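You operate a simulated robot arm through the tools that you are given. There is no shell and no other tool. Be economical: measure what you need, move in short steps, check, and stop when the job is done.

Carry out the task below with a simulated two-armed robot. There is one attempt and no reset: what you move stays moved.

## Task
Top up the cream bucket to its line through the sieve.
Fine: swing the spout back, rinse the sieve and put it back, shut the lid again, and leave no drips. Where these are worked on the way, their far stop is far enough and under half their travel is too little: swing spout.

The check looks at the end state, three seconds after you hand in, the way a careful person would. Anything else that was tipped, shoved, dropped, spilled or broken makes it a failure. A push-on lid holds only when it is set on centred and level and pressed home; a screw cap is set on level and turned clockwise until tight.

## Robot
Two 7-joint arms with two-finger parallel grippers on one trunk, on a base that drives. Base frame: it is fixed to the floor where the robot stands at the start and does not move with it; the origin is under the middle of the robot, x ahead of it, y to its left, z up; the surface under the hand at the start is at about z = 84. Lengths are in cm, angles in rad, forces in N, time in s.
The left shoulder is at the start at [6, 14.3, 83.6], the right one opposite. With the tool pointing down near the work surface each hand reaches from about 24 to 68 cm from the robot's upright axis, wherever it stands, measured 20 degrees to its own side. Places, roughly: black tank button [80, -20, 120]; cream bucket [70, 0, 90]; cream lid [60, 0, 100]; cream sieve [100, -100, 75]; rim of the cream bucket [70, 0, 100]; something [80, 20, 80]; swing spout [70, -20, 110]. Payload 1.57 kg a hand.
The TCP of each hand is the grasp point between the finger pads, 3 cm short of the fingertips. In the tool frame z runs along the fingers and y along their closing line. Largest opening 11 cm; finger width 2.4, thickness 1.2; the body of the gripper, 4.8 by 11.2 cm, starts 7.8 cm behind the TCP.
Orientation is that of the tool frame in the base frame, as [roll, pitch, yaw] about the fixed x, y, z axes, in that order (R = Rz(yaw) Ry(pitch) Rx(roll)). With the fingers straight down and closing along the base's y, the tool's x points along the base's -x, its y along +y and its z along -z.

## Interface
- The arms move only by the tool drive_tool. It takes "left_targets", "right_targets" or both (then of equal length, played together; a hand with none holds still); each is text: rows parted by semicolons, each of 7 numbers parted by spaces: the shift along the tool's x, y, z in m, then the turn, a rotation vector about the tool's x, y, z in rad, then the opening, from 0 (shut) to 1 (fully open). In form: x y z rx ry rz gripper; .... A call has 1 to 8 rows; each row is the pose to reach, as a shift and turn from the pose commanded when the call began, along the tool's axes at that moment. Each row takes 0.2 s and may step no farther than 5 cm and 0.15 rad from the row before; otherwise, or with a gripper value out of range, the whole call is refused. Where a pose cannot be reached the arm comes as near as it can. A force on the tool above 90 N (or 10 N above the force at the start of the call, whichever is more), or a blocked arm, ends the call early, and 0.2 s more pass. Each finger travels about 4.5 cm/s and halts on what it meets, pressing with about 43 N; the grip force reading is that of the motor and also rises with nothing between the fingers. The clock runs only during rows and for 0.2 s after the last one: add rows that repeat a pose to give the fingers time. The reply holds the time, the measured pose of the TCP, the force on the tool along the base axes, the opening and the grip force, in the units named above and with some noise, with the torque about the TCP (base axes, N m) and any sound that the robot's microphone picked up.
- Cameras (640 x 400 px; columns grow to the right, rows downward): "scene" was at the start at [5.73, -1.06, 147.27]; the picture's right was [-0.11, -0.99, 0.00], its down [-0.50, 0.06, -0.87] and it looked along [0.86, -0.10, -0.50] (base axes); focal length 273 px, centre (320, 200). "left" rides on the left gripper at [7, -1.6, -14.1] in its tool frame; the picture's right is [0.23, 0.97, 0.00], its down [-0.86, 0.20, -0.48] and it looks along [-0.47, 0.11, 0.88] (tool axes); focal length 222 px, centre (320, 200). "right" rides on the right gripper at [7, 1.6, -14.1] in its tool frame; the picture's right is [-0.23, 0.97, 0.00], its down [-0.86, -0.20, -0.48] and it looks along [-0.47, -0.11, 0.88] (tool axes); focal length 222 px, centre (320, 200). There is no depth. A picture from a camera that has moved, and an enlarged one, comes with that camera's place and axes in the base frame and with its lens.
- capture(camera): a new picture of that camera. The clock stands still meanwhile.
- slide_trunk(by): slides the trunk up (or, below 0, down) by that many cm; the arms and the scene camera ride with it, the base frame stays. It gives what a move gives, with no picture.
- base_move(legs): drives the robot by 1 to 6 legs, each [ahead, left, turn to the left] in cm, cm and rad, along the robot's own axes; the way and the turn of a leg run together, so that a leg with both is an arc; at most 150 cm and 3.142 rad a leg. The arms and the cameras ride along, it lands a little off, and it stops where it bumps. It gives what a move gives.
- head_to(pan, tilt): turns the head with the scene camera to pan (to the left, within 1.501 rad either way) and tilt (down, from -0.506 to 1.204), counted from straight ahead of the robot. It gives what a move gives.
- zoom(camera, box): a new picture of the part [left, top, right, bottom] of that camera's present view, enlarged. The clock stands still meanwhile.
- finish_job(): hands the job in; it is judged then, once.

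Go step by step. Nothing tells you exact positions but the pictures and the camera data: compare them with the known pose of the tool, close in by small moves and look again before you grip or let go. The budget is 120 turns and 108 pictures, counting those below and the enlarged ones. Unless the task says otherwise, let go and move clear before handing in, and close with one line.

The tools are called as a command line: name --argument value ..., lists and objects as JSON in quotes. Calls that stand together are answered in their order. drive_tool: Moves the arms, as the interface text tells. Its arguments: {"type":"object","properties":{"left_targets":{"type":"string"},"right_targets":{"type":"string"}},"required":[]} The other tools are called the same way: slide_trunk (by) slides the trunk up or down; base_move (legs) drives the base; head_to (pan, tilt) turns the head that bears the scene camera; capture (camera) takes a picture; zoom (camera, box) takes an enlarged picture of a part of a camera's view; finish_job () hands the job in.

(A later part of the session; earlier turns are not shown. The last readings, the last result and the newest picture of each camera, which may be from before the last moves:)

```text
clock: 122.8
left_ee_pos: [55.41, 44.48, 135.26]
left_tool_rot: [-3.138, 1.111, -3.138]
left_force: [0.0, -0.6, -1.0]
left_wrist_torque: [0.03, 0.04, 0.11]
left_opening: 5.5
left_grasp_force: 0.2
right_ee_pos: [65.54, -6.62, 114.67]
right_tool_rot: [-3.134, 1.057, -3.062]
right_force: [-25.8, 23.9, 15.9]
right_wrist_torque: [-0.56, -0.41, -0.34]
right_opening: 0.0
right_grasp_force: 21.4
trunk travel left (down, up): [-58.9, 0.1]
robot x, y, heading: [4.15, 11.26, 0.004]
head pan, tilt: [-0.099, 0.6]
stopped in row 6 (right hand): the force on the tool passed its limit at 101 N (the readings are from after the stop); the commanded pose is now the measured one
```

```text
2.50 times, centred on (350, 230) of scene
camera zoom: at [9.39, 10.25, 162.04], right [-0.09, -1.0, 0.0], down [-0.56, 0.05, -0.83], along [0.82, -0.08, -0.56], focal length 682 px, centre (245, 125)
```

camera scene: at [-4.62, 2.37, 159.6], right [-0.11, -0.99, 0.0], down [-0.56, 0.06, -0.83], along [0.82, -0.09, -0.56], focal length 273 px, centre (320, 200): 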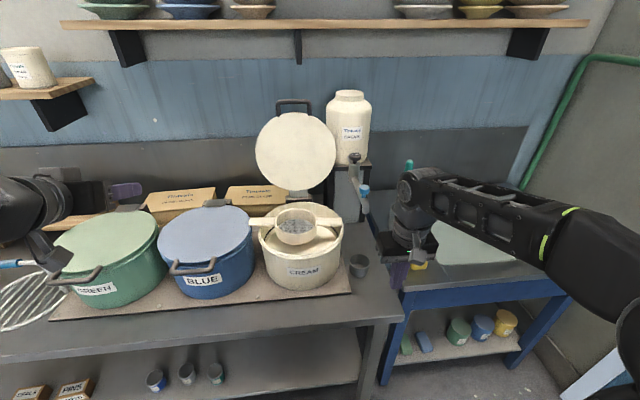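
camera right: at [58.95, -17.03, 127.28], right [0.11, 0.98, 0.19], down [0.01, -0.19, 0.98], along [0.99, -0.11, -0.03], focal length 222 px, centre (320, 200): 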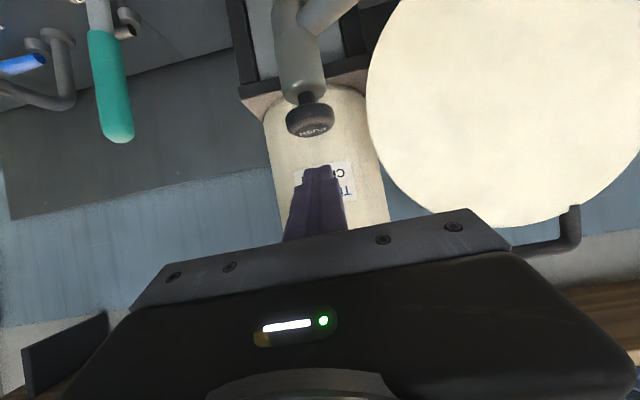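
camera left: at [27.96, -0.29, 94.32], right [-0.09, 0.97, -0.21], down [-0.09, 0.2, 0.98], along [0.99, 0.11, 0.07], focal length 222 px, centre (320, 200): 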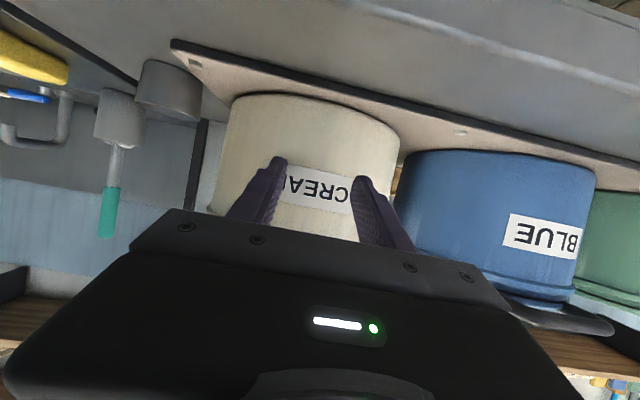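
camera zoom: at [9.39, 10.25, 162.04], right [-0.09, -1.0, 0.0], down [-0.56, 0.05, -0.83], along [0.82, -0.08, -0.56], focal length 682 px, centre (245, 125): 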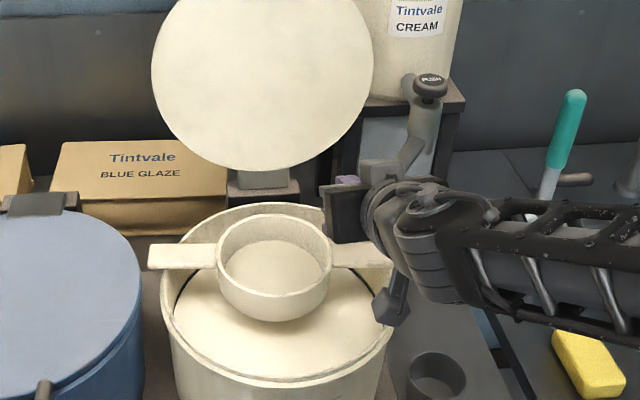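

The nozzle jammed against the gripper body. I'll ease back, put only the fingertip against the spout and continue.

drive_tool --right_targets "0 0.02 0 0 0 0 0;0.015 0.02 -0.026 0 0 0 0;0.03 0.02 -0.052 0 0 0 0;0.03 -0.02 -0.052 0 0 0 0;0.03 -0.055 -0.052 0 0 0 0;0.033 -0.08 -0.057 0 0 0 0;0.033 -0.095 -0.057 0 0 0 0"

zoom --camera "scene" --box '[270, 150, 430, 310]'

```text
clock: 123.9
left_ee_pos: [54.63, 44.84, 135.49]
left_tool_rot: [-3.134, 1.118, -3.135]
left_force: [-0.1, -0.5, -0.8]
left_wrist_torque: [0.02, 0.06, 0.0]
left_opening: 5.51
left_grasp_force: 0.1
right_ee_pos: [58.53, -9.46, 114.34]
right_tool_rot: [3.133, 1.039, -3.043]
right_force: [-47.4, 24.5, 32.8]
right_wrist_torque: [0.21, 0.53, 0.16]
right_opening: 0.0
right_grasp_force: 21.7
trunk travel left (down, up): [-58.9, 0.1]
robot x, y, heading: [4.28, 11.15, 0.006]
head pan, tilt: [-0.099, 0.6]
stopped in row 5 (right hand): the force on the tool passed its limit at 104 N (the readings are from after the stop); the commanded pose is now the measured one
```

```text
2.50 times, centred on (350, 230) of scene
camera zoom: at [8.56, 10.63, 162.13], right [-0.09, -1.0, 0.0], down [-0.56, 0.05, -0.83], along [0.83, -0.08, -0.56], focal length 682 px, centre (245, 125)
```

zoom: 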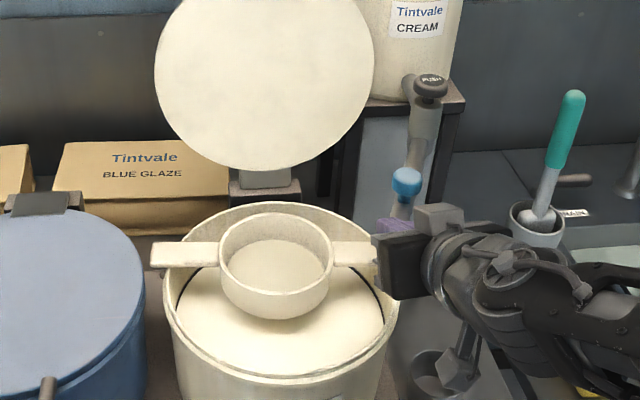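

drive_tool --right_targets "0 0.025 0 0 0 0 0;0.0073 0.025 0.027 0 0 0 0;0.0073 -0.01 0.027 0 0 0 0;0.0073 -0.03 0.027 0 0 0 0;0.0073 -0.05 0.027 0 0 0 0;0.0073 -0.07 0.027 0 0 0 0"

zoom --camera "scene" --box '[270, 150, 430, 310]'

capture --camera "right"

```text
clock: 124.6
left_ee_pos: [55.03, 45.02, 135.31]
left_tool_rot: [-3.13, 1.113, -3.131]
left_force: [0.6, -0.2, -0.5]
left_wrist_torque: [0.02, 0.02, 0.08]
left_opening: 5.51
left_grasp_force: 0.0
right_ee_pos: [60.8, -5.65, 114.19]
right_tool_rot: [-3.131, 1.075, -3.004]
right_force: [-36.9, 31.8, 41.9]
right_wrist_torque: [0.38, 0.08, 0.51]
right_opening: 0.02
right_grasp_force: 21.1
trunk travel left (down, up): [-58.9, 0.1]
robot x, y, heading: [4.01, 11.09, 0.005]
head pan, tilt: [-0.099, 0.6]
stopped in row 3 (right hand): the force on the tool passed its limit at 97 N (the readings are from after the stop); the commanded pose is now the measured one
```

```text
2.50 times, centred on (350, 230) of scene
camera zoom: at [9.11, 10.75, 162.02], right [-0.09, -1.0, 0.0], down [-0.56, 0.05, -0.83], along [0.82, -0.08, -0.56], focal length 682 px, centre (245, 125)
```

zoom: 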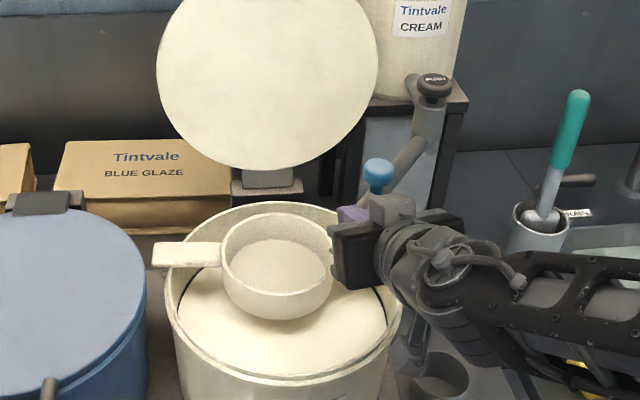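

```text
15 pictures are left
camera right: at [44.92, -6.07, 114.83], right [-0.02, 0.98, 0.19], down [0.01, -0.19, 0.98], along [1.0, 0.02, -0.01], focal length 222 px, centre (320, 200)
```

right: 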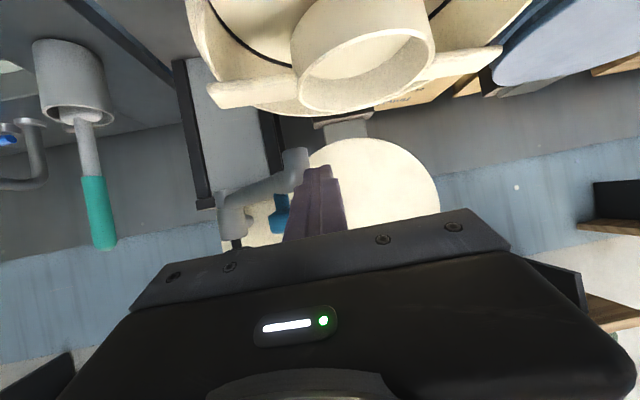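

The finger is hitting the nozzle end-on. I'll switch back to a vertical finger, which can go behind the spout and draw it home.

drive_tool --right_targets "0.01 0.03 -0.018 0 0 0 0;0.02 0.05 -0.035 0 0 0 0"

drive_tool --right_targets "0 0 0 0 0.135 0 0;0 0 0 0 0.27 0 0;0 0 0 0 0.405 0 0;0 0 0 0 0.54 0 0;0 0 0 0 0.675 0 0;0 0 0 0 0.81 0 0;0 0 0 0 0.945 0 0;0 0 0 0 1.07 0 0"

base_move --legs '[[8, 0, 0]]'

capture --camera "scene"

```text
clock: 125.2
left_ee_pos: [55.31, 44.78, 135.23]
left_tool_rot: [-3.135, 1.112, -3.135]
left_force: [-0.9, 0.0, -0.4]
left_wrist_torque: [-0.03, -0.04, -0.01]
left_opening: 5.48
left_grasp_force: 0.1
right_ee_pos: [56.73, -2.49, 113.16]
right_tool_rot: [-3.138, 1.062, -3.041]
right_force: [-0.1, -0.5, 0.6]
right_wrist_torque: [-0.01, 0.0, -0.03]
right_opening: 0.02
right_grasp_force: 21.3
trunk travel left (down, up): [-58.9, 0.1]
robot x, y, heading: [4.12, 11.19, 0.008]
head pan, tilt: [-0.099, 0.6]
```

```text
clock: 127.0
left_ee_pos: [55.76, 44.59, 135.15]
left_tool_rot: [-3.14, 1.11, -3.135]
left_force: [0.2, -0.3, -1.0]
left_wrist_torque: [0.01, 0.03, -0.02]
left_opening: 5.52
left_grasp_force: 0.1
right_ee_pos: [56.75, -2.44, 113.23]
right_tool_rot: [3.141, -0.011, -3.04]
right_force: [0.3, 0.6, -0.3]
right_wrist_torque: [0.04, 0.01, -0.06]
right_opening: 0.0
right_grasp_force: 21.5
trunk travel left (down, up): [-58.9, 0.1]
robot x, y, heading: [4.04, 11.07, 0.005]
head pan, tilt: [-0.099, 0.6]
```

```text
clock: 128.0
left_ee_pos: [63.8, 44.62, 135.18]
left_tool_rot: [-3.138, 1.109, -3.138]
left_force: [0.4, -0.2, 0.4]
left_wrist_torque: [-0.02, -0.02, -0.02]
left_opening: 5.51
left_grasp_force: 0.1
right_ee_pos: [64.87, -2.6, 113.26]
right_tool_rot: [-3.14, -0.011, -3.041]
right_force: [0.3, -0.5, -0.3]
right_wrist_torque: [0.0, 0.06, 0.01]
right_opening: 0.0
right_grasp_force: 21.3
trunk travel left (down, up): [-58.9, 0.1]
robot x, y, heading: [12.25, 11.11, 0.004]
head pan, tilt: [-0.099, 0.6]
```

```text
14 pictures are left
camera scene: at [17.94, 10.3, 161.99], right [-0.09, -1.0, 0.0], down [-0.56, 0.05, -0.82], along [0.82, -0.08, -0.57], focal length 273 px, centre (320, 200)
```

scene: 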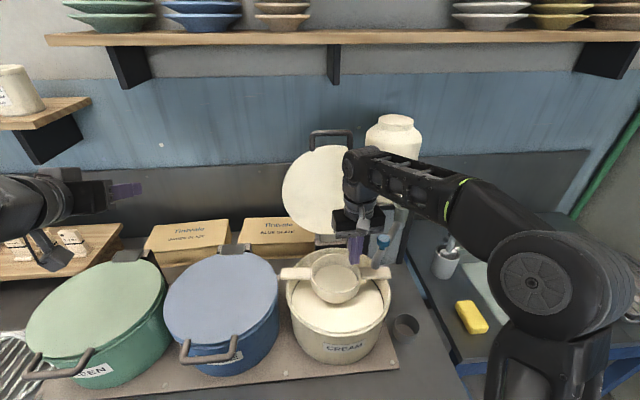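

drive_tool --right_targets "-0.024 -0.0215 0.01 0 0 0 0;-0.01 -0.05 0.01 0 0 0 0;0.0064 -0.0737 0.01 0 0 0 0;0.0238 -0.0971 0.01 0 0 0 0;0.0353 -0.121 0.01 0 0 0 0;0.0418 -0.1355 0.01 0 0 0 0;0.0437 -0.144 0.01 0 0 0 0"

capture --camera "scene"

```text
clock: 129.6
left_ee_pos: [63.84, 45.71, 134.87]
left_tool_rot: [-3.125, 1.109, -3.122]
left_force: [0.1, -0.7, -0.4]
left_wrist_torque: [0.02, 0.03, 0.0]
left_opening: 5.5
left_grasp_force: 0.0
right_ee_pos: [62.23, -15.61, 112.11]
right_tool_rot: [3.135, -0.012, -3.025]
right_force: [9.2, 55.8, -14.7]
right_wrist_torque: [-1.52, 0.39, 0.55]
right_opening: 0.02
right_grasp_force: 21.3
trunk travel left (down, up): [-58.9, 0.1]
robot x, y, heading: [12.28, 11.46, 0.011]
head pan, tilt: [-0.099, 0.6]
```

```text
13 pictures are left
camera scene: at [18.06, 11.39, 161.97], right [-0.09, -1.0, 0.01], down [-0.56, 0.05, -0.82], along [0.82, -0.08, -0.57], focal length 273 px, centre (320, 200)
```

scene: 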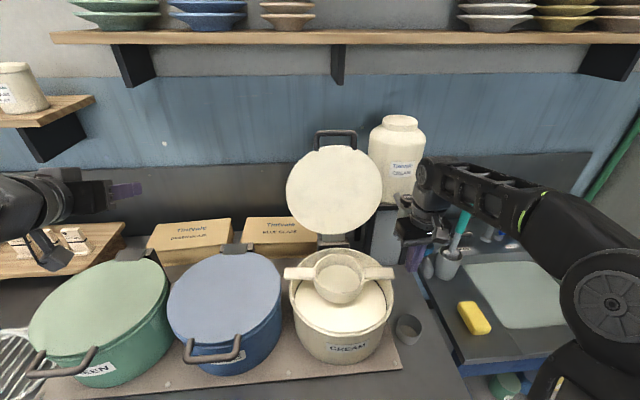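

The spout is at its home stop. I'll back off, turn the base as before and go for the sieve's left ear again.

drive_tool --right_targets "0 0.02 0 0 0 0 0;0.045 0.02 0 0 0 0 0;0.09 0.02 0 0 0 0 0.3;0.12 0.02 0 0 0 0 0.65"

base_move --legs '[[-12.3, -2.5, 0], [0, 0, 0.52], [4.2, -2.4, 0]]'

drive_tool --right_targets "0 0 0 0 0 -0.14 0.65;0 0 0 0 0 -0.28 0.65;0 0 0 0 0 -0.42 0.65;0 0 0 0 0 -0.56 0.65;0 0 0 0 0 -0.7 0.65;0 0 0 0 0 -0.845 0.65"

```text
clock: 130.6
left_ee_pos: [63.58, 44.6, 135.21]
left_tool_rot: [-3.139, 1.11, -3.139]
left_force: [-0.4, -0.9, 0.9]
left_wrist_torque: [-0.03, -0.03, -0.01]
left_opening: 5.51
left_grasp_force: 0.1
right_ee_pos: [49.57, -16.67, 112.4]
right_tool_rot: [-3.139, -0.007, -3.042]
right_force: [-0.6, -0.5, -0.8]
right_wrist_torque: [-0.02, 0.0, -0.01]
right_opening: 4.8
right_grasp_force: 0.1
trunk travel left (down, up): [-58.9, 0.1]
robot x, y, heading: [12.33, 10.9, 0.004]
head pan, tilt: [-0.099, 0.6]
```

```text
clock: 133.8
left_ee_pos: [33.62, 62.96, 135.13]
left_tool_rot: [-3.14, 1.107, -2.629]
left_force: [1.4, 0.4, 0.8]
left_wrist_torque: [-0.01, 0.02, 0.03]
left_opening: 5.52
left_grasp_force: 0.1
right_ee_pos: [51.3, 2.74, 112.35]
right_tool_rot: [3.141, -0.01, -2.531]
right_force: [0.0, -0.4, -0.1]
right_wrist_torque: [-0.03, 0.05, -0.03]
right_opening: 7.16
right_grasp_force: 0.1
trunk travel left (down, up): [-58.9, 0.1]
robot x, y, heading: [4.88, 8.6, 0.515]
head pan, tilt: [-0.099, 0.6]
```

```text
clock: 135.2
left_ee_pos: [33.4, 62.95, 135.13]
left_tool_rot: [-3.137, 1.11, -2.626]
left_force: [0.8, 0.4, -0.5]
left_wrist_torque: [-0.04, -0.01, 0.0]
left_opening: 5.47
left_grasp_force: 0.1
right_ee_pos: [51.07, 2.73, 112.45]
right_tool_rot: [3.137, -0.007, -1.682]
right_force: [-0.6, -0.7, -0.4]
right_wrist_torque: [0.0, -0.02, -0.04]
right_opening: 7.14
right_grasp_force: 0.1
trunk travel left (down, up): [-58.9, 0.1]
robot x, y, heading: [5.04, 8.57, 0.52]
head pan, tilt: [-0.099, 0.6]
```

drive_tool --right_targets "-0.02 -0.034 0 0 0 0 0.65;-0.04 -0.067 0 0 0 0 0.65;-0.06 -0.101 0 0 0 0 0.65;-0.08 -0.135 0.005 0 0 0 0.65;-0.099 -0.168 0.01 0 0 0 0.65;-0.099 -0.168 0.02 0 0 0 0.65"

capture --camera "right"

```text
clock: 136.7
left_ee_pos: [33.34, 62.96, 135.18]
left_tool_rot: [-3.137, 1.11, -2.626]
left_force: [0.2, 0.2, 0.1]
left_wrist_torque: [-0.01, 0.01, -0.01]
left_opening: 5.5
left_grasp_force: 0.0
right_ee_pos: [68.85, 10.77, 110.43]
right_tool_rot: [3.135, -0.006, -1.684]
right_force: [0.7, -0.6, 0.5]
right_wrist_torque: [0.01, 0.0, 0.01]
right_opening: 7.18
right_grasp_force: 0.0
trunk travel left (down, up): [-58.9, 0.1]
robot x, y, heading: [4.79, 8.87, 0.517]
head pan, tilt: [-0.099, 0.6]
```

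```text
12 pictures are left
camera right: at [66.42, 4.06, 124.7], right [-0.94, 0.34, 0.0], down [0.3, 0.83, 0.47], along [0.16, 0.45, -0.88], focal length 222 px, centre (320, 200)
```

right: 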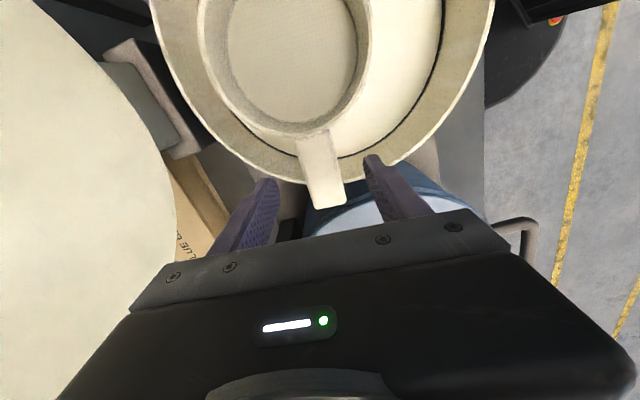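

The ear is centred and aligned between the fingers. I'll descend to the previous grip height, close and lift slightly, keeping the sieve above the bucket so it can drip.

drive_tool --right_targets "0.003 0 0.03 0 0 0 0.65;0.003 0 0.064 0 0 0 0.65;0.003 0 0.064 0 0 0 0.3;0.003 0 0.064 0 0 0 0;0.003 0 0.064 0 0 0 0;0.003 0 0.064 0 0 0 0;0.003 0 0.064 0 0 0 0;0.003 0 0.054 0 0 0 0"

drive_tool --right_targets "0 0 -0.02 0 0 0 0;0 0 -0.035 0 0 0 0;0 0 -0.035 0 0 0 0;0 0 -0.035 0 0 0 0;0 0 -0.035 0 0 0 0;0 0 -0.035 0 0 0 0;0 0 -0.035 0 0 0 0;0 0 -0.035 0 0 0 0"

head_to --pan -0.6 --tilt 0.7

capture --camera "scene"

```text
clock: 138.4
left_ee_pos: [33.34, 62.96, 135.22]
left_tool_rot: [-3.139, 1.11, -2.627]
left_force: [0.9, -0.4, -1.2]
left_wrist_torque: [0.01, -0.03, 0.06]
left_opening: 5.48
left_grasp_force: 0.1
right_ee_pos: [68.66, 10.46, 104.8]
right_tool_rot: [3.136, -0.008, -1.684]
right_force: [-0.2, -0.4, -1.6]
right_wrist_torque: [0.11, -0.02, 0.03]
right_opening: 3.73
right_grasp_force: 42.9
trunk travel left (down, up): [-58.9, 0.1]
robot x, y, heading: [4.71, 8.7, 0.515]
head pan, tilt: [-0.099, 0.6]
```

```text
clock: 140.2
left_ee_pos: [33.32, 62.97, 135.25]
left_tool_rot: [-3.138, 1.11, -2.626]
left_force: [-0.4, 0.5, -0.3]
left_wrist_torque: [-0.04, -0.04, 0.01]
left_opening: 5.5
left_grasp_force: 0.1
right_ee_pos: [68.65, 10.26, 108.4]
right_tool_rot: [3.138, -0.007, -1.684]
right_force: [-0.2, -0.3, -1.4]
right_wrist_torque: [0.14, -0.01, -0.02]
right_opening: 3.73
right_grasp_force: 43.1
trunk travel left (down, up): [-58.9, 0.1]
robot x, y, heading: [4.59, 8.67, 0.516]
head pan, tilt: [-0.099, 0.6]
```

```text
clock: 141.2
left_ee_pos: [33.36, 62.93, 135.13]
left_tool_rot: [-3.137, 1.112, -2.628]
left_force: [0.4, -0.4, -0.1]
left_wrist_torque: [0.0, 0.0, 0.02]
left_opening: 5.47
left_grasp_force: 0.0
right_ee_pos: [68.71, 10.33, 108.32]
right_tool_rot: [3.136, -0.008, -1.683]
right_force: [-0.9, -0.8, -1.0]
right_wrist_torque: [0.12, 0.0, 0.0]
right_opening: 3.73
right_grasp_force: 43.2
trunk travel left (down, up): [-58.9, 0.1]
robot x, y, heading: [4.76, 8.46, 0.522]
head pan, tilt: [-0.6, 0.7]
```

```text
11 pictures are left
camera scene: at [10.41, 6.38, 161.14], right [-0.08, -1.0, 0.0], down [-0.64, 0.05, -0.76], along [0.76, -0.06, -0.64], focal length 273 px, centre (320, 200)
```

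scene: 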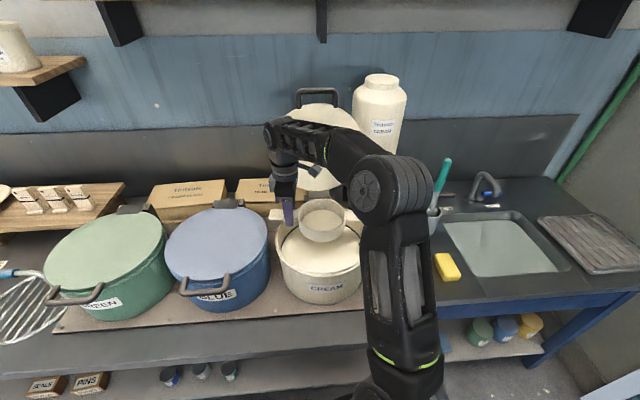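

I'll let the sieve drip over the bucket for about ten seconds.

drive_tool --right_targets "0 0 0 0 0 0 0;0 0 0 0 0 0 0;0 0 0 0 0 0 0;0 0 0 0 0 0 0;0 0 0 0 0 0 0;0 0 0 0 0 0 0;0 0 0 0 0 0 0;0 0 0 0 0 0 0"

drive_tool --right_targets "0 0 0 0 0 0 0;0 0 0 0 0 0 0;0 0 0 0 0 0 0;0 0 0 0 0 0 0;0 0 0 0 0 0 0;0 0 0 0 0 0 0;0 0 0 0 0 0 0;0 0 0 0 0 0 0"

drive_tool --right_targets "0 0 0 0 0 0 0;0 0 0 0 0 0 0;0 0 0 0 0 0 0;0 0 0 0 0 0 0;0 0 0 0 0 0 0;0 0 0 0 0 0 0;0 0 0 0 0 0 0;0 0 0 0 0 0 0"

drive_tool --right_targets "0 0 0 0 0 0 0;0 0 0 0 0 0 0;0 0 0 0 0 0 0;0 0 0 0 0 0 0;0 0 0 0 0 0 0;0 0 0 0 0 0 0;0 0 0 0 0 0 0;0 0 0 0 0 0 0"

zoom --camera "scene" --box '[260, 180, 380, 310]'

```text
clock: 143.0
left_ee_pos: [33.4, 62.91, 135.15]
left_tool_rot: [-3.139, 1.11, -2.626]
left_force: [0.9, -0.8, -0.9]
left_wrist_torque: [-0.01, 0.0, 0.0]
left_opening: 5.5
left_grasp_force: 0.0
right_ee_pos: [68.76, 10.24, 108.38]
right_tool_rot: [3.137, -0.008, -1.684]
right_force: [-0.5, 1.3, -1.9]
right_wrist_torque: [0.14, -0.05, -0.03]
right_opening: 3.76
right_grasp_force: 42.6
trunk travel left (down, up): [-58.9, 0.1]
robot x, y, heading: [4.98, 8.93, 0.524]
head pan, tilt: [-0.6, 0.7]
```

```text
clock: 144.8
left_ee_pos: [33.44, 62.89, 135.1]
left_tool_rot: [-3.139, 1.111, -2.627]
left_force: [0.3, 0.0, 0.7]
left_wrist_torque: [0.0, 0.02, 0.01]
left_opening: 5.49
left_grasp_force: 0.0
right_ee_pos: [68.59, 10.37, 108.38]
right_tool_rot: [3.135, -0.007, -1.684]
right_force: [0.7, 0.0, -1.4]
right_wrist_torque: [0.14, -0.02, 0.0]
right_opening: 3.74
right_grasp_force: 43.4
trunk travel left (down, up): [-58.9, 0.1]
robot x, y, heading: [4.9, 8.66, 0.516]
head pan, tilt: [-0.6, 0.7]
```

```text
clock: 146.6
left_ee_pos: [33.39, 62.75, 135.1]
left_tool_rot: [-3.138, 1.11, -2.628]
left_force: [0.4, 0.2, -0.7]
left_wrist_torque: [-0.01, -0.04, -0.02]
left_opening: 5.51
left_grasp_force: 0.1
right_ee_pos: [68.62, 10.36, 108.32]
right_tool_rot: [3.137, -0.007, -1.683]
right_force: [0.0, -0.3, -2.3]
right_wrist_torque: [0.13, -0.02, -0.02]
right_opening: 3.74
right_grasp_force: 42.8
trunk travel left (down, up): [-58.9, 0.1]
robot x, y, heading: [5.01, 8.69, 0.518]
head pan, tilt: [-0.6, 0.7]
```

```text
clock: 148.4
left_ee_pos: [33.33, 62.91, 135.17]
left_tool_rot: [-3.139, 1.109, -2.627]
left_force: [-0.7, 0.4, -0.6]
left_wrist_torque: [-0.03, 0.0, -0.01]
left_opening: 5.54
left_grasp_force: 0.2
right_ee_pos: [68.65, 10.23, 108.43]
right_tool_rot: [3.134, -0.008, -1.685]
right_force: [0.2, -0.5, -1.7]
right_wrist_torque: [0.15, -0.04, -0.04]
right_opening: 3.7
right_grasp_force: 43.2
trunk travel left (down, up): [-58.9, 0.1]
robot x, y, heading: [4.5, 8.53, 0.517]
head pan, tilt: [-0.6, 0.7]
```

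```text
3.08 times, centred on (320, 245) of scene
camera zoom: at [10.41, 6.37, 161.13], right [-0.08, -1.0, 0.0], down [-0.64, 0.05, -0.76], along [0.76, -0.06, -0.64], focal length 839 px, centre (320, 62)
```

zoom: 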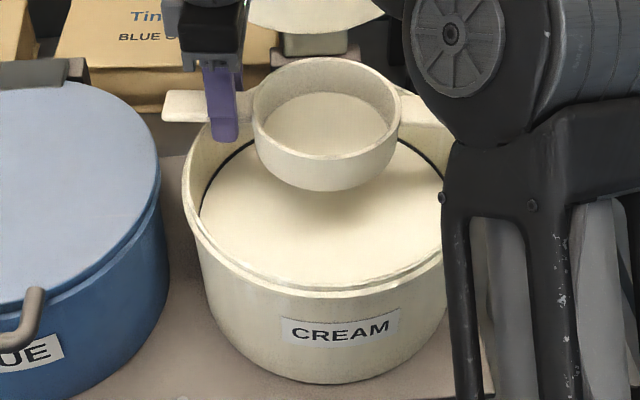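

No drips are falling. I'll retract and carry the sieve to the sink.

drive_tool --right_targets "0.004 0.04 0 0 0 0 0;0.009 0.08 0 0 0 0 0;0.013 0.119 0 0 0 0 0"

base_move --legs '[[-22.6, 12.9, 0], [-32.4, -57, 0], [33.4, -19, 0]]'

head_to --pan -0.6 --tilt 0.75

capture --camera "scene"

```text
clock: 149.2
left_ee_pos: [33.16, 62.83, 135.28]
left_tool_rot: [-3.139, 1.111, -2.627]
left_force: [-0.6, -0.1, 0.2]
left_wrist_torque: [-0.02, -0.02, -0.04]
left_opening: 5.52
left_grasp_force: 0.1
right_ee_pos: [56.8, 10.4, 108.39]
right_tool_rot: [3.138, -0.008, -1.684]
right_force: [-0.3, -0.4, -1.4]
right_wrist_torque: [0.14, -0.06, 0.0]
right_opening: 3.73
right_grasp_force: 43.3
trunk travel left (down, up): [-58.9, 0.1]
robot x, y, heading: [4.58, 8.67, 0.52]
head pan, tilt: [-0.6, 0.7]
```

```text
clock: 156.2
left_ee_pos: [44.79, -2.11, 135.12]
left_tool_rot: [-3.14, 1.111, -2.638]
left_force: [0.3, 0.2, 0.5]
left_wrist_torque: [-0.02, 0.04, 0.03]
left_opening: 5.49
left_grasp_force: 0.0
right_ee_pos: [67.82, -55.04, 108.22]
right_tool_rot: [3.133, -0.008, -1.696]
right_force: [0.6, 0.6, -1.2]
right_wrist_torque: [0.19, 0.0, 0.03]
right_opening: 3.71
right_grasp_force: 42.9
trunk travel left (down, up): [-58.9, 0.1]
robot x, y, heading: [15.65, -55.77, 0.504]
head pan, tilt: [-0.6, 0.7]
```

```text
clock: 156.9
left_ee_pos: [44.78, -2.15, 135.23]
left_tool_rot: [-3.138, 1.109, -2.639]
left_force: [-0.3, 0.6, 0.1]
left_wrist_torque: [0.03, -0.02, 0.0]
left_opening: 5.52
left_grasp_force: 0.2
right_ee_pos: [67.78, -55.07, 108.19]
right_tool_rot: [3.135, -0.007, -1.697]
right_force: [0.4, -0.4, -1.5]
right_wrist_torque: [0.12, -0.06, -0.04]
right_opening: 3.7
right_grasp_force: 43.0
trunk travel left (down, up): [-58.9, 0.1]
robot x, y, heading: [15.21, -55.95, 0.505]
head pan, tilt: [-0.6, 0.75]
```

```text
9 pictures are left
camera scene: at [20.89, -58.4, 160.71], right [-0.09, -1.0, 0.0], down [-0.68, 0.06, -0.73], along [0.73, -0.07, -0.68], focal length 273 px, centre (320, 200)
```

scene: 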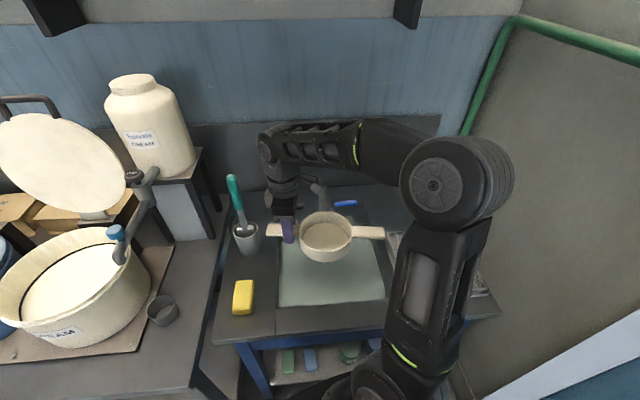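

The sieve is over the sink. I'll take one close look at the basin and tap to decide how to rinse.

zoom --camera "scene" --box '[230, 170, 400, 320]'

```text
2.67 times, centred on (315, 245) of scene
camera zoom: at [20.89, -58.4, 160.71], right [-0.09, -1.0, 0.0], down [-0.68, 0.06, -0.73], along [0.73, -0.07, -0.68], focal length 727 px, centre (333, 80)
```

zoom: 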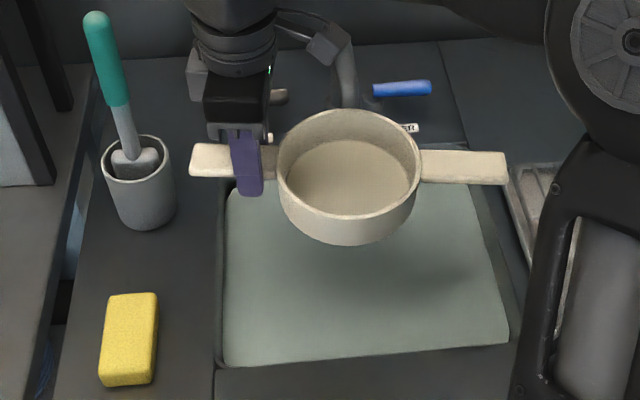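

The basin holds standing water near the brim. I'll turn the sieve diagonally so the ears fit and dip it.

drive_tool --right_targets "0.007 -0.026 0 0 0 0.15 0;0.015 -0.053 0 0 0 0.3 0;0.022 -0.08 0 0 0 0.45 0;0.029 -0.1055 0 0 0 0.6 0;0.029 -0.1055 0.05 0 0 0.6 0;0.029 -0.1055 0.1 0 0 0.6 0;0.029 -0.1055 0.15 0 0 0.6 0;0.029 -0.1055 0.18 0 0 0.6 0"

capture --camera "right"

```text
clock: 158.7
left_ee_pos: [44.79, -2.12, 135.15]
left_tool_rot: [-3.138, 1.109, -2.638]
left_force: [0.3, -0.1, -0.8]
left_wrist_torque: [-0.02, 0.01, 0.0]
left_opening: 5.5
left_grasp_force: 0.1
right_ee_pos: [77.78, -59.41, 90.08]
right_tool_rot: [3.139, -0.009, -2.297]
right_force: [-0.5, -0.3, -2.4]
right_wrist_torque: [0.06, -0.07, 0.02]
right_opening: 3.73
right_grasp_force: 43.1
trunk travel left (down, up): [-58.9, 0.1]
robot x, y, heading: [15.79, -56.11, 0.507]
head pan, tilt: [-0.6, 0.75]
```

```text
7 pictures are left
camera right: at [71.91, -63.58, 104.46], right [-0.58, 0.82, 0.0], down [0.72, 0.51, 0.47], along [0.38, 0.27, -0.88], focal length 222 px, centre (320, 200)
```

right: 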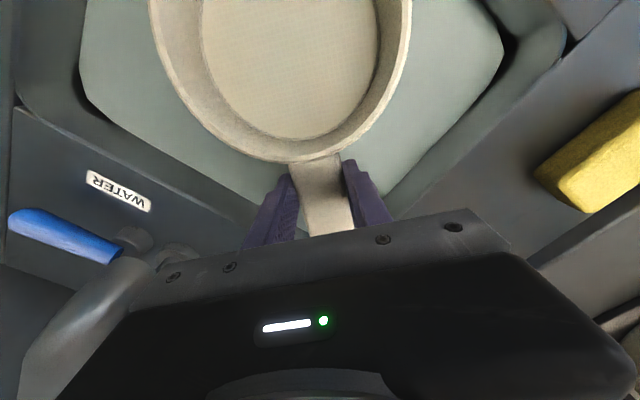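

The faucet is close on the gripper's left, so I'll shift slightly forward, away from it, then dip and swish.

drive_tool --right_targets "0.015 0.007 0 0 0 0 0;0.015 0.007 0.025 0 0 0 0;0.015 0.007 0.05 0 0 0 0;0.015 0.007 0.075 0 0 0 0;0.015 0.007 0.1 0 0 0 0;0.015 0.007 0.115 0 0 0 0"

```text
clock: 160.1
left_ee_pos: [44.67, -2.21, 135.27]
left_tool_rot: [-3.139, 1.109, -2.639]
left_force: [-0.3, -0.6, 0.1]
left_wrist_torque: [-0.03, -0.01, 0.04]
left_opening: 5.51
left_grasp_force: 0.0
right_ee_pos: [76.19, -59.84, 78.78]
right_tool_rot: [3.141, -0.01, -2.297]
right_force: [1.3, -0.4, -1.5]
right_wrist_torque: [0.06, 0.02, 0.23]
right_opening: 3.75
right_grasp_force: 42.8
trunk travel left (down, up): [-58.9, 0.1]
robot x, y, heading: [15.62, -56.32, 0.507]
head pan, tilt: [-0.6, 0.75]
```

It goes in freely, so I'll swish it up and down and side to side.

drive_tool --right_targets "0 0.01 0.015 0 0 0 0;0 -0.01 0.015 0 0 0 0;0 0.01 0 0 0 0 0;0 -0.01 0.015 0 0 0 0;0.01 0 0.015 0 0 0 0;-0.01 0 0 0 0 0 0;0.01 0 0.015 0 0 0 0;0 0 0 0 0 0 0"

drive_tool --right_targets "0 0.01 0.015 0 0 0 0;0 -0.01 0.015 0 0 0 0;0 0.01 0 0 0 0 0;0 -0.01 0.015 0 0 0 0;0.01 0 0.015 0 0 0 0;-0.01 0 0 0 0 0 0;0.01 0 0.015 0 0 0 0;0 0 0 0 0 0 0"

drive_tool --right_targets "0 0 -0.03 0 0 0 0;0 0 -0.06 0 0 0 0;0 0 -0.09 0 0 0 0;0 0 -0.11 0 0 0 0;0 0 -0.11 0 0 0 0;0 0 -0.11 0 0 0 0;0 0 -0.11 0 0 0 0;0 0 -0.11 0 0 0 0"

capture --camera "right"

```text
clock: 161.9
left_ee_pos: [44.67, -2.01, 135.25]
left_tool_rot: [-3.135, 1.11, -2.638]
left_force: [0.4, -0.2, -0.7]
left_wrist_torque: [0.02, -0.03, -0.06]
left_opening: 5.49
left_grasp_force: 0.0
right_ee_pos: [75.85, -59.93, 78.88]
right_tool_rot: [3.138, -0.01, -2.297]
right_force: [-0.1, -0.1, -0.9]
right_wrist_torque: [0.08, -0.02, 0.16]
right_opening: 3.74
right_grasp_force: 43.4
trunk travel left (down, up): [-58.9, 0.1]
robot x, y, heading: [15.18, -56.49, 0.51]
head pan, tilt: [-0.6, 0.75]
```

```text
clock: 163.7
left_ee_pos: [44.57, -2.14, 135.13]
left_tool_rot: [-3.136, 1.109, -2.636]
left_force: [-0.3, 0.4, 0.5]
left_wrist_torque: [0.0, -0.02, -0.02]
left_opening: 5.48
left_grasp_force: 0.0
right_ee_pos: [76.11, -60.01, 78.79]
right_tool_rot: [3.138, -0.012, -2.296]
right_force: [-0.4, -0.3, -1.1]
right_wrist_torque: [0.12, -0.11, 0.01]
right_opening: 3.74
right_grasp_force: 43.4
trunk travel left (down, up): [-58.9, 0.1]
robot x, y, heading: [15.68, -55.97, 0.508]
head pan, tilt: [-0.6, 0.75]
```

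```text
clock: 165.5
left_ee_pos: [44.77, -2.22, 135.16]
left_tool_rot: [-3.137, 1.112, -2.637]
left_force: [-0.4, -0.3, -0.3]
left_wrist_torque: [-0.01, 0.01, -0.01]
left_opening: 5.5
left_grasp_force: 0.0
right_ee_pos: [76.27, -59.96, 89.84]
right_tool_rot: [3.141, -0.008, -2.295]
right_force: [0.6, -0.1, -1.2]
right_wrist_torque: [0.12, -0.07, 0.02]
right_opening: 3.71
right_grasp_force: 42.7
trunk travel left (down, up): [-58.9, 0.1]
robot x, y, heading: [15.41, -56.71, 0.508]
head pan, tilt: [-0.6, 0.75]
```

```text
6 pictures are left
camera right: at [70.35, -64.15, 104.11], right [-0.58, 0.82, 0.0], down [0.72, 0.51, 0.47], along [0.38, 0.27, -0.88], focal length 222 px, centre (320, 200)
```

right: 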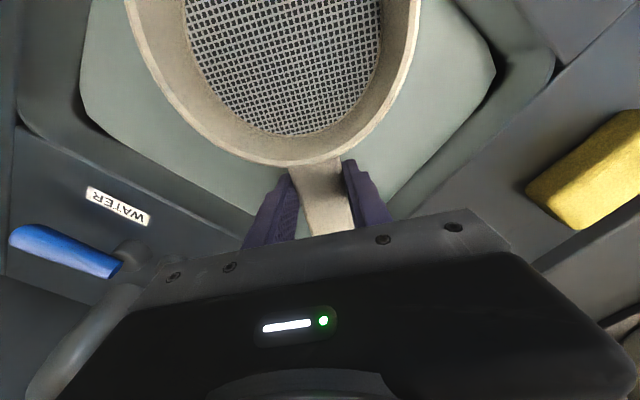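

The mesh is clean. I'll let it drip over the sink for a few seconds before carrying it back.

drive_tool --right_targets "0 0 0.01 0 0 0 0;0 0 -0.01 0 0 0 0;0 0 0.01 0 0 0 0;0 0 -0.01 0 0 0 0;0 0 0.01 0 0 0 0;0 0 -0.01 0 0 0 0;0 0 0 0 0 0 0;0 0 0 0 0 0 0"

drive_tool --right_targets "0 0 0 0 0 0 0;0 0 0 0 0 0 0;0 0 0 0 0 0 0;0 0 0 0 0 0 0;0 0 0 0 0 0 0;0 0 0 0 0 0 0;0 0 0 0 0 0 0;0 0 0 0 0 0 0"

drive_tool --right_targets "0 0 0 0 0 0 0;0 0 0 0 0 0 0;0 0 0 0 0 0 0;0 0 0 0 0 0 0;0 0 0 0 0 0 0;0 0 0 0 0 0 0;0 0 0 0 0 0 0;0 0 0 0 0 0 0"

drive_tool --right_targets "0 0 0 0 0 0 0;0 0 0 0 0 0 0;0 0 0 0 0 0 0;0 0 0 0 0 0 0;0 0 0 0 0 0 0;0 0 0 0 0 0 0;0 0 0 0 0 0 0;0 0 0 0 0 0 0"

drive_tool --right_targets "0 0 0 0 0 0 0;0 0 0 0 0 0 0;0 0 0 0 0 0 0;0 0 0 0 0 0 0;0 0 -0.04 0 0 0 0;0 0 -0.08 0 0 0 0;0 0 -0.12 0 0 0 0;0 0 -0.16 0 0 0 0"

base_move --legs '[[-14.0, -32.0, 0], [0, 0, 0.2]]'

```text
clock: 167.3
left_ee_pos: [44.63, -2.08, 135.2]
left_tool_rot: [-3.139, 1.109, -2.64]
left_force: [0.8, -0.5, 1.0]
left_wrist_torque: [0.01, 0.0, 0.01]
left_opening: 5.48
left_grasp_force: 0.0
right_ee_pos: [76.13, -59.89, 89.87]
right_tool_rot: [-3.14, -0.01, -2.296]
right_force: [-0.7, 0.6, -2.1]
right_wrist_torque: [0.11, -0.13, 0.03]
right_opening: 3.75
right_grasp_force: 43.0
trunk travel left (down, up): [-58.9, 0.1]
robot x, y, heading: [15.53, -55.89, 0.51]
head pan, tilt: [-0.6, 0.75]
```

```text
clock: 169.1
left_ee_pos: [44.77, -2.07, 135.26]
left_tool_rot: [-3.138, 1.109, -2.641]
left_force: [-0.2, -0.3, -0.1]
left_wrist_torque: [0.03, -0.01, -0.01]
left_opening: 5.49
left_grasp_force: 0.0
right_ee_pos: [76.17, -60.04, 89.68]
right_tool_rot: [3.138, -0.011, -2.296]
right_force: [0.0, -0.9, -1.0]
right_wrist_torque: [0.12, -0.08, -0.04]
right_opening: 3.74
right_grasp_force: 43.0
trunk travel left (down, up): [-58.9, 0.1]
robot x, y, heading: [15.07, -56.3, 0.503]
head pan, tilt: [-0.6, 0.75]
```

```text
clock: 170.9
left_ee_pos: [44.72, -2.17, 135.2]
left_tool_rot: [-3.138, 1.109, -2.638]
left_force: [-0.7, 0.1, -0.6]
left_wrist_torque: [0.01, 0.0, -0.02]
left_opening: 5.48
left_grasp_force: 0.0
right_ee_pos: [76.14, -59.96, 89.85]
right_tool_rot: [3.139, -0.008, -2.297]
right_force: [0.2, -0.5, -1.2]
right_wrist_torque: [0.1, -0.08, -0.01]
right_opening: 3.73
right_grasp_force: 42.8
trunk travel left (down, up): [-58.9, 0.1]
robot x, y, heading: [15.47, -56.33, 0.507]
head pan, tilt: [-0.6, 0.75]
```

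```text
clock: 172.7
left_ee_pos: [44.77, -2.07, 135.18]
left_tool_rot: [-3.138, 1.108, -2.638]
left_force: [-0.3, 0.3, -0.3]
left_wrist_torque: [-0.01, 0.01, -0.01]
left_opening: 5.51
left_grasp_force: 0.0
right_ee_pos: [76.11, -59.95, 89.84]
right_tool_rot: [3.139, -0.01, -2.295]
right_force: [-0.2, 0.3, -1.1]
right_wrist_torque: [0.12, -0.1, 0.02]
right_opening: 3.73
right_grasp_force: 43.3
trunk travel left (down, up): [-58.9, 0.1]
robot x, y, heading: [15.47, -56.16, 0.505]
head pan, tilt: [-0.6, 0.75]
```

```text
clock: 174.5
left_ee_pos: [44.8, -2.07, 135.14]
left_tool_rot: [-3.139, 1.11, -2.639]
left_force: [-0.3, -0.4, 0.0]
left_wrist_torque: [-0.01, -0.03, 0.03]
left_opening: 5.48
left_grasp_force: 0.0
right_ee_pos: [76.3, -59.97, 105.94]
right_tool_rot: [3.141, -0.009, -2.298]
right_force: [-0.6, -0.3, -1.5]
right_wrist_torque: [0.11, -0.08, 0.01]
right_opening: 3.74
right_grasp_force: 42.9
trunk travel left (down, up): [-58.9, 0.1]
robot x, y, heading: [15.89, -55.89, 0.503]
head pan, tilt: [-0.6, 0.75]
```

```text
clock: 177.5
left_ee_pos: [36.91, -32.67, 135.25]
left_tool_rot: [-3.138, 1.11, -2.445]
left_force: [0.0, -0.3, 0.8]
left_wrist_torque: [0.01, -0.02, 0.01]
left_opening: 5.5
left_grasp_force: 0.0
right_ee_pos: [79.17, -83.48, 105.95]
right_tool_rot: [3.141, -0.009, -2.103]
right_force: [-0.8, -0.1, -2.2]
right_wrist_torque: [0.18, -0.08, -0.01]
right_opening: 3.73
right_grasp_force: 42.5
trunk travel left (down, up): [-58.9, 0.1]
robot x, y, heading: [18.77, -91.16, 0.695]
head pan, tilt: [-0.6, 0.75]
```

slide_trunk --by -5.4

drive_tool --right_targets "-0.0075 -0.034 0 0 0 -0.117 0;-0.015 -0.067 0 0 0 -0.233 0;-0.0225 -0.101 0 0 0 -0.35 0;-0.03 -0.134 0 0 0 -0.466 0;-0.0375 -0.168 0 0 0 -0.583 0;-0.0375 -0.168 0 0 0 -0.583 0"

```text
clock: 178.5
left_ee_pos: [36.98, -32.88, 129.88]
left_tool_rot: [-3.137, 1.111, -2.446]
left_force: [0.4, -0.4, -0.7]
left_wrist_torque: [-0.02, 0.05, 0.02]
left_opening: 5.5
left_grasp_force: 0.1
right_ee_pos: [79.14, -83.48, 100.45]
right_tool_rot: [3.139, -0.008, -2.103]
right_force: [0.0, -0.2, -1.0]
right_wrist_torque: [0.1, -0.07, 0.01]
right_opening: 3.74
right_grasp_force: 42.7
trunk travel left (down, up): [-53.5, 5.5]
robot x, y, heading: [18.86, -91.39, 0.697]
head pan, tilt: [-0.6, 0.75]
```

```text
clock: 179.9
left_ee_pos: [36.8, -32.91, 129.75]
left_tool_rot: [-3.136, 1.112, -2.442]
left_force: [-1.0, 0.0, -0.3]
left_wrist_torque: [0.02, -0.03, -0.03]
left_opening: 5.49
left_grasp_force: 0.0
right_ee_pos: [91.35, -90.13, 103.01]
right_tool_rot: [3.139, -0.003, -1.517]
right_force: [-0.6, -0.3, -1.5]
right_wrist_torque: [0.16, -0.07, 0.0]
right_opening: 3.72
right_grasp_force: 43.1
right hand out of reach, approached as far as the arm can: row 5, 6
trunk travel left (down, up): [-53.5, 5.5]
robot x, y, heading: [18.48, -91.38, 0.696]
head pan, tilt: [-0.6, 0.75]
```

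drive_tool --right_targets "-0.005 -0.02 0.035 0 0 0 0;-0.0107 -0.0426 0.07 0 0 0 0;-0.0107 -0.0426 0.1 0 0 0 0;-0.0107 -0.0426 0.125 0 0 0 0;-0.0107 -0.0426 0.14 0 0 0 0"

```text
clock: 181.1
left_ee_pos: [36.94, -32.75, 129.82]
left_tool_rot: [-3.137, 1.11, -2.446]
left_force: [0.6, 0.1, 0.1]
left_wrist_torque: [0.0, -0.02, 0.0]
left_opening: 5.5
left_grasp_force: 0.1
right_ee_pos: [95.72, -88.92, 88.89]
right_tool_rot: [3.135, -0.006, -1.521]
right_force: [-0.6, 0.3, -2.0]
right_wrist_torque: [0.14, 0.0, 0.01]
right_opening: 3.71
right_grasp_force: 42.5
trunk travel left (down, up): [-53.5, 5.5]
robot x, y, heading: [18.85, -91.35, 0.698]
head pan, tilt: [-0.6, 0.75]
```

drive_tool --right_targets "0 0 0.004 0 0 0 0;0 0 0.007 0 0 0 0"

```text
clock: 181.7
left_ee_pos: [36.71, -32.76, 129.95]
left_tool_rot: [-3.135, 1.113, -2.443]
left_force: [0.8, -0.1, -0.5]
left_wrist_torque: [0.01, 0.0, -0.04]
left_opening: 5.5
left_grasp_force: 0.0
right_ee_pos: [95.68, -88.86, 88.75]
right_tool_rot: [-3.14, -0.003, -1.523]
right_force: [-2.6, -0.8, 23.4]
right_wrist_torque: [-0.63, 0.11, -0.08]
right_opening: 3.74
right_grasp_force: 42.8
trunk travel left (down, up): [-53.5, 5.5]
robot x, y, heading: [18.66, -91.24, 0.701]
head pan, tilt: [-0.6, 0.75]
```

It's touching down on the table (upward force). I'll ease off, release and rise.

drive_tool --right_targets "0 0 -0.003 0 0 0 0.15;0 0 -0.003 0 0 0 0.4;0 0 -0.003 0 0 0 0.65;0 0 -0.003 0 0 0 0.65;0 0 -0.03 0 0 0 0.65;0 0 -0.07 0 0 0 0.65;0 0 -0.11 0 0 0 0.65"

capture --camera "right"

```text
clock: 183.3
left_ee_pos: [36.98, -32.69, 129.82]
left_tool_rot: [-3.14, 1.111, -2.447]
left_force: [0.4, -0.4, 0.0]
left_wrist_torque: [-0.02, 0.04, 0.0]
left_opening: 5.51
left_grasp_force: 0.1
right_ee_pos: [95.65, -88.87, 96.35]
right_tool_rot: [3.136, -0.007, -1.52]
right_force: [-0.1, -1.4, 1.1]
right_wrist_torque: [0.03, 0.02, -0.04]
right_opening: 7.16
right_grasp_force: 0.1
right hand out of reach, approached as far as the arm can: row 7
trunk travel left (down, up): [-53.5, 5.5]
robot x, y, heading: [18.24, -91.48, 0.7]
head pan, tilt: [-0.6, 0.75]
```

```text
5 pictures are left
camera right: at [94.35, -95.89, 110.47], right [-0.98, 0.18, 0.0], down [0.16, 0.87, 0.47], along [0.08, 0.46, -0.88], focal length 222 px, centre (320, 200)
```

right: 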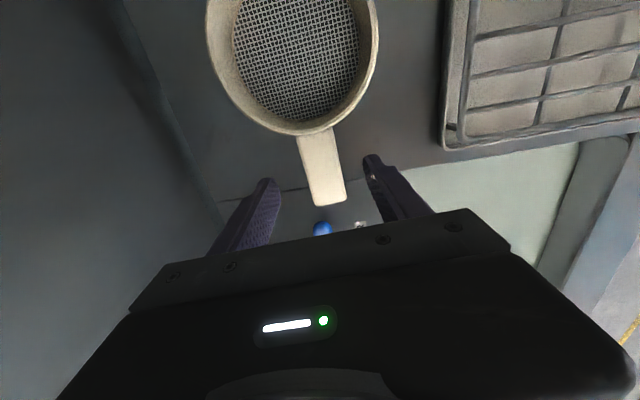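

The sieve is back in its place and clean. I'll retract the right hand and drive to the bucket to close the lid with the left hand.

drive_tool --right_targets "0 0.04 0 0 0 0 0.5;0 0.08 -0.03 0 0 0 0.3;0 0.12 -0.06 0 0 0 0;0 0.15 -0.08 0 0 0 0;0 0.19 -0.08 0 0 0 0"

base_move --legs '[[-21.6, 18.2, 0], [0, 0, -0.7], [0, 77, 0]]'

slide_trunk --by 5.4

head_to --pan 0.15 --tilt 0.3

```text
clock: 184.5
left_ee_pos: [37.01, -32.77, 129.85]
left_tool_rot: [-3.138, 1.11, -2.444]
left_force: [-0.7, 0.5, -0.6]
left_wrist_torque: [-0.01, 0.0, 0.03]
left_opening: 5.49
left_grasp_force: 0.0
right_ee_pos: [76.65, -89.92, 104.34]
right_tool_rot: [3.136, -0.008, -1.523]
right_force: [-0.8, 0.5, 1.0]
right_wrist_torque: [0.02, -0.05, 0.0]
right_opening: 0.01
right_grasp_force: 17.2
trunk travel left (down, up): [-53.5, 5.5]
robot x, y, heading: [18.71, -91.5, 0.7]
head pan, tilt: [-0.6, 0.75]
```

```text
clock: 188.1
left_ee_pos: [39.47, -53.75, 129.72]
left_tool_rot: [-3.138, 1.111, -3.061]
left_force: [0.7, 0.5, -0.2]
left_wrist_torque: [-0.03, 0.04, 0.04]
left_opening: 5.5
left_grasp_force: 0.2
right_ee_pos: [39.83, -121.21, 104.42]
right_tool_rot: [3.136, 0.012, -2.102]
right_force: [7.4, 18.2, 2.1]
right_wrist_torque: [-2.94, 1.15, -0.48]
right_opening: 0.02
right_grasp_force: 21.3
trunk travel left (down, up): [-53.5, 5.5]
robot x, y, heading: [-9.24, -91.34, 0.086]
head pan, tilt: [-0.6, 0.75]
stopped in leg 2: the robot was blocked; the commanded pose is now the measured one
```

```text
clock: 189.0
left_ee_pos: [39.69, -53.54, 134.9]
left_tool_rot: [-3.13, 1.109, -3.055]
left_force: [-0.3, -0.7, -0.1]
left_wrist_torque: [-0.02, 0.0, 0.0]
left_opening: 5.5
left_grasp_force: 0.0
right_ee_pos: [39.68, -121.19, 110.01]
right_tool_rot: [3.137, 0.008, -2.11]
right_force: [5.9, 31.2, -8.0]
right_wrist_torque: [-4.31, 0.39, -1.52]
right_opening: 0.0
right_grasp_force: 21.8
trunk travel left (down, up): [-58.9, 0.1]
robot x, y, heading: [-9.26, -90.85, 0.081]
head pan, tilt: [-0.6, 0.75]
```

```text
clock: 190.1
left_ee_pos: [39.67, -53.63, 134.98]
left_tool_rot: [-3.129, 1.108, -3.056]
left_force: [0.2, -1.6, 0.2]
left_wrist_torque: [-0.05, -0.02, 0.01]
left_opening: 5.5
left_grasp_force: 0.0
right_ee_pos: [39.79, -121.37, 109.93]
right_tool_rot: [3.137, 0.006, -2.109]
right_force: [8.9, 30.9, 2.2]
right_wrist_torque: [-4.97, 1.52, -1.19]
right_opening: 0.0
right_grasp_force: 21.4
trunk travel left (down, up): [-58.9, 0.1]
robot x, y, heading: [-9.35, -91.34, 0.083]
head pan, tilt: [0.15, 0.3]
```

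The right hand touched the side wall during the turn, so I'll drive straight left, away from it, and then finish turning.

base_move --legs '[[0, 20, 0], [5, 57, -0.083]]'

zoom --camera "scene" --box '[150, 100, 390, 300]'

```text
clock: 194.6
left_ee_pos: [43.9, 19.04, 135.11]
left_tool_rot: [-3.139, 1.109, 3.131]
left_force: [0.1, -0.1, -0.3]
left_wrist_torque: [0.0, -0.02, -0.08]
left_opening: 5.5
left_grasp_force: 0.1
right_ee_pos: [37.81, -48.31, 109.83]
right_tool_rot: [3.134, 0.011, -2.199]
right_force: [-0.6, 0.2, 0.7]
right_wrist_torque: [-0.03, -0.02, 0.0]
right_opening: 0.02
right_grasp_force: 21.1
trunk travel left (down, up): [-58.9, 0.1]
robot x, y, heading: [-8.86, -13.98, -0.009]
head pan, tilt: [0.15, 0.3]
```

```text
2.00 times, centred on (270, 200) of scene
camera zoom: at [-2.11, -12.23, 164.75], right [0.14, -0.99, 0.0], down [-0.29, -0.04, -0.96], along [0.95, 0.14, -0.3], focal length 545 px, centre (420, 200)
```

zoom: 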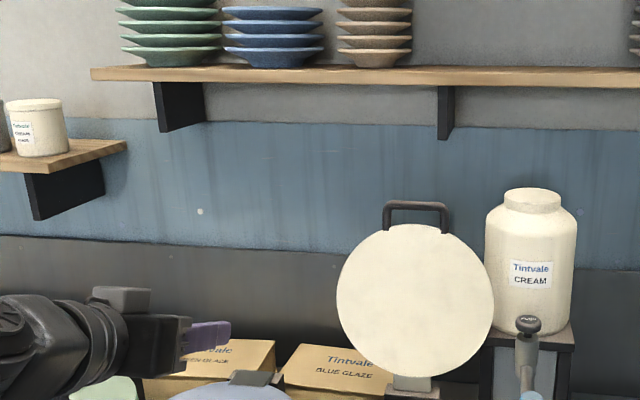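

The bar is at about (89.3,1.8,134.7), with the lid leaning back about 13°. I'll roll the left gripper 90° so one finger can pass through the gap under the bar.

drive_tool --left_targets "0 0 0 0 -0.1 0 0.33;0 0 0 0 -0.2 0 0.33"

drive_tool --left_targets "0 0 0 0 0 0.14 0.33;0 0 0 0 0 0.28 0.33;0 0 0 0 0 0.42 0.33;0 0 0 0 0 0.56 0.33;0 0 0 0 0 0.7 0.33;0 0 0 0 0 0.84 0.33;0 0 0 0 0 0.98 0.33;0 0 0 0 0 1.12 0.33"

drive_tool --left_targets "0 0 0 0 0 0.15 0.33;0 0 0 0 0 0.3 0.33;0 0 0 0 0 0.45 0.33"

```text
clock: 195.2
left_ee_pos: [43.9, 18.98, 135.09]
left_tool_rot: [-3.139, 1.31, 3.131]
left_force: [-0.3, -0.4, -0.1]
left_wrist_torque: [0.01, 0.0, -0.02]
left_opening: 3.63
left_grasp_force: 0.1
right_ee_pos: [37.77, -48.26, 109.99]
right_tool_rot: [3.136, 0.01, -2.2]
right_force: [0.5, -0.6, 0.4]
right_wrist_torque: [0.0, 0.02, -0.01]
right_opening: 0.0
right_grasp_force: 21.6
trunk travel left (down, up): [-58.9, 0.1]
robot x, y, heading: [-7.83, -13.46, -0.008]
head pan, tilt: [0.15, 0.3]
```

```text
clock: 197.0
left_ee_pos: [43.91, 19.02, 135.11]
left_tool_rot: [1.858, 0.433, 1.68]
left_force: [-0.1, 0.1, 0.7]
left_wrist_torque: [-0.01, 0.0, -0.01]
left_opening: 3.63
left_grasp_force: 0.0
right_ee_pos: [37.74, -48.42, 109.79]
right_tool_rot: [3.137, 0.01, -2.199]
right_force: [0.9, -0.1, -0.7]
right_wrist_torque: [0.01, 0.0, -0.03]
right_opening: 0.01
right_grasp_force: 21.5
trunk travel left (down, up): [-58.9, 0.1]
robot x, y, heading: [-8.17, -13.45, -0.008]
head pan, tilt: [0.15, 0.3]
```

```text
clock: 197.8
left_ee_pos: [44.28, 18.84, 135.09]
left_tool_rot: [1.835, -0.002, 1.555]
left_force: [1.7, -0.2, 0.0]
left_wrist_torque: [0.03, -0.01, 0.01]
left_opening: 3.64
left_grasp_force: 0.1
right_ee_pos: [38.1, -48.49, 109.65]
right_tool_rot: [3.131, 0.01, -2.199]
right_force: [1.3, -0.5, -0.3]
right_wrist_torque: [0.05, 0.08, 0.0]
right_opening: 0.03
right_grasp_force: 21.0
trunk travel left (down, up): [-58.9, 0.1]
robot x, y, heading: [-7.95, -13.28, -0.003]
head pan, tilt: [0.15, 0.3]
```

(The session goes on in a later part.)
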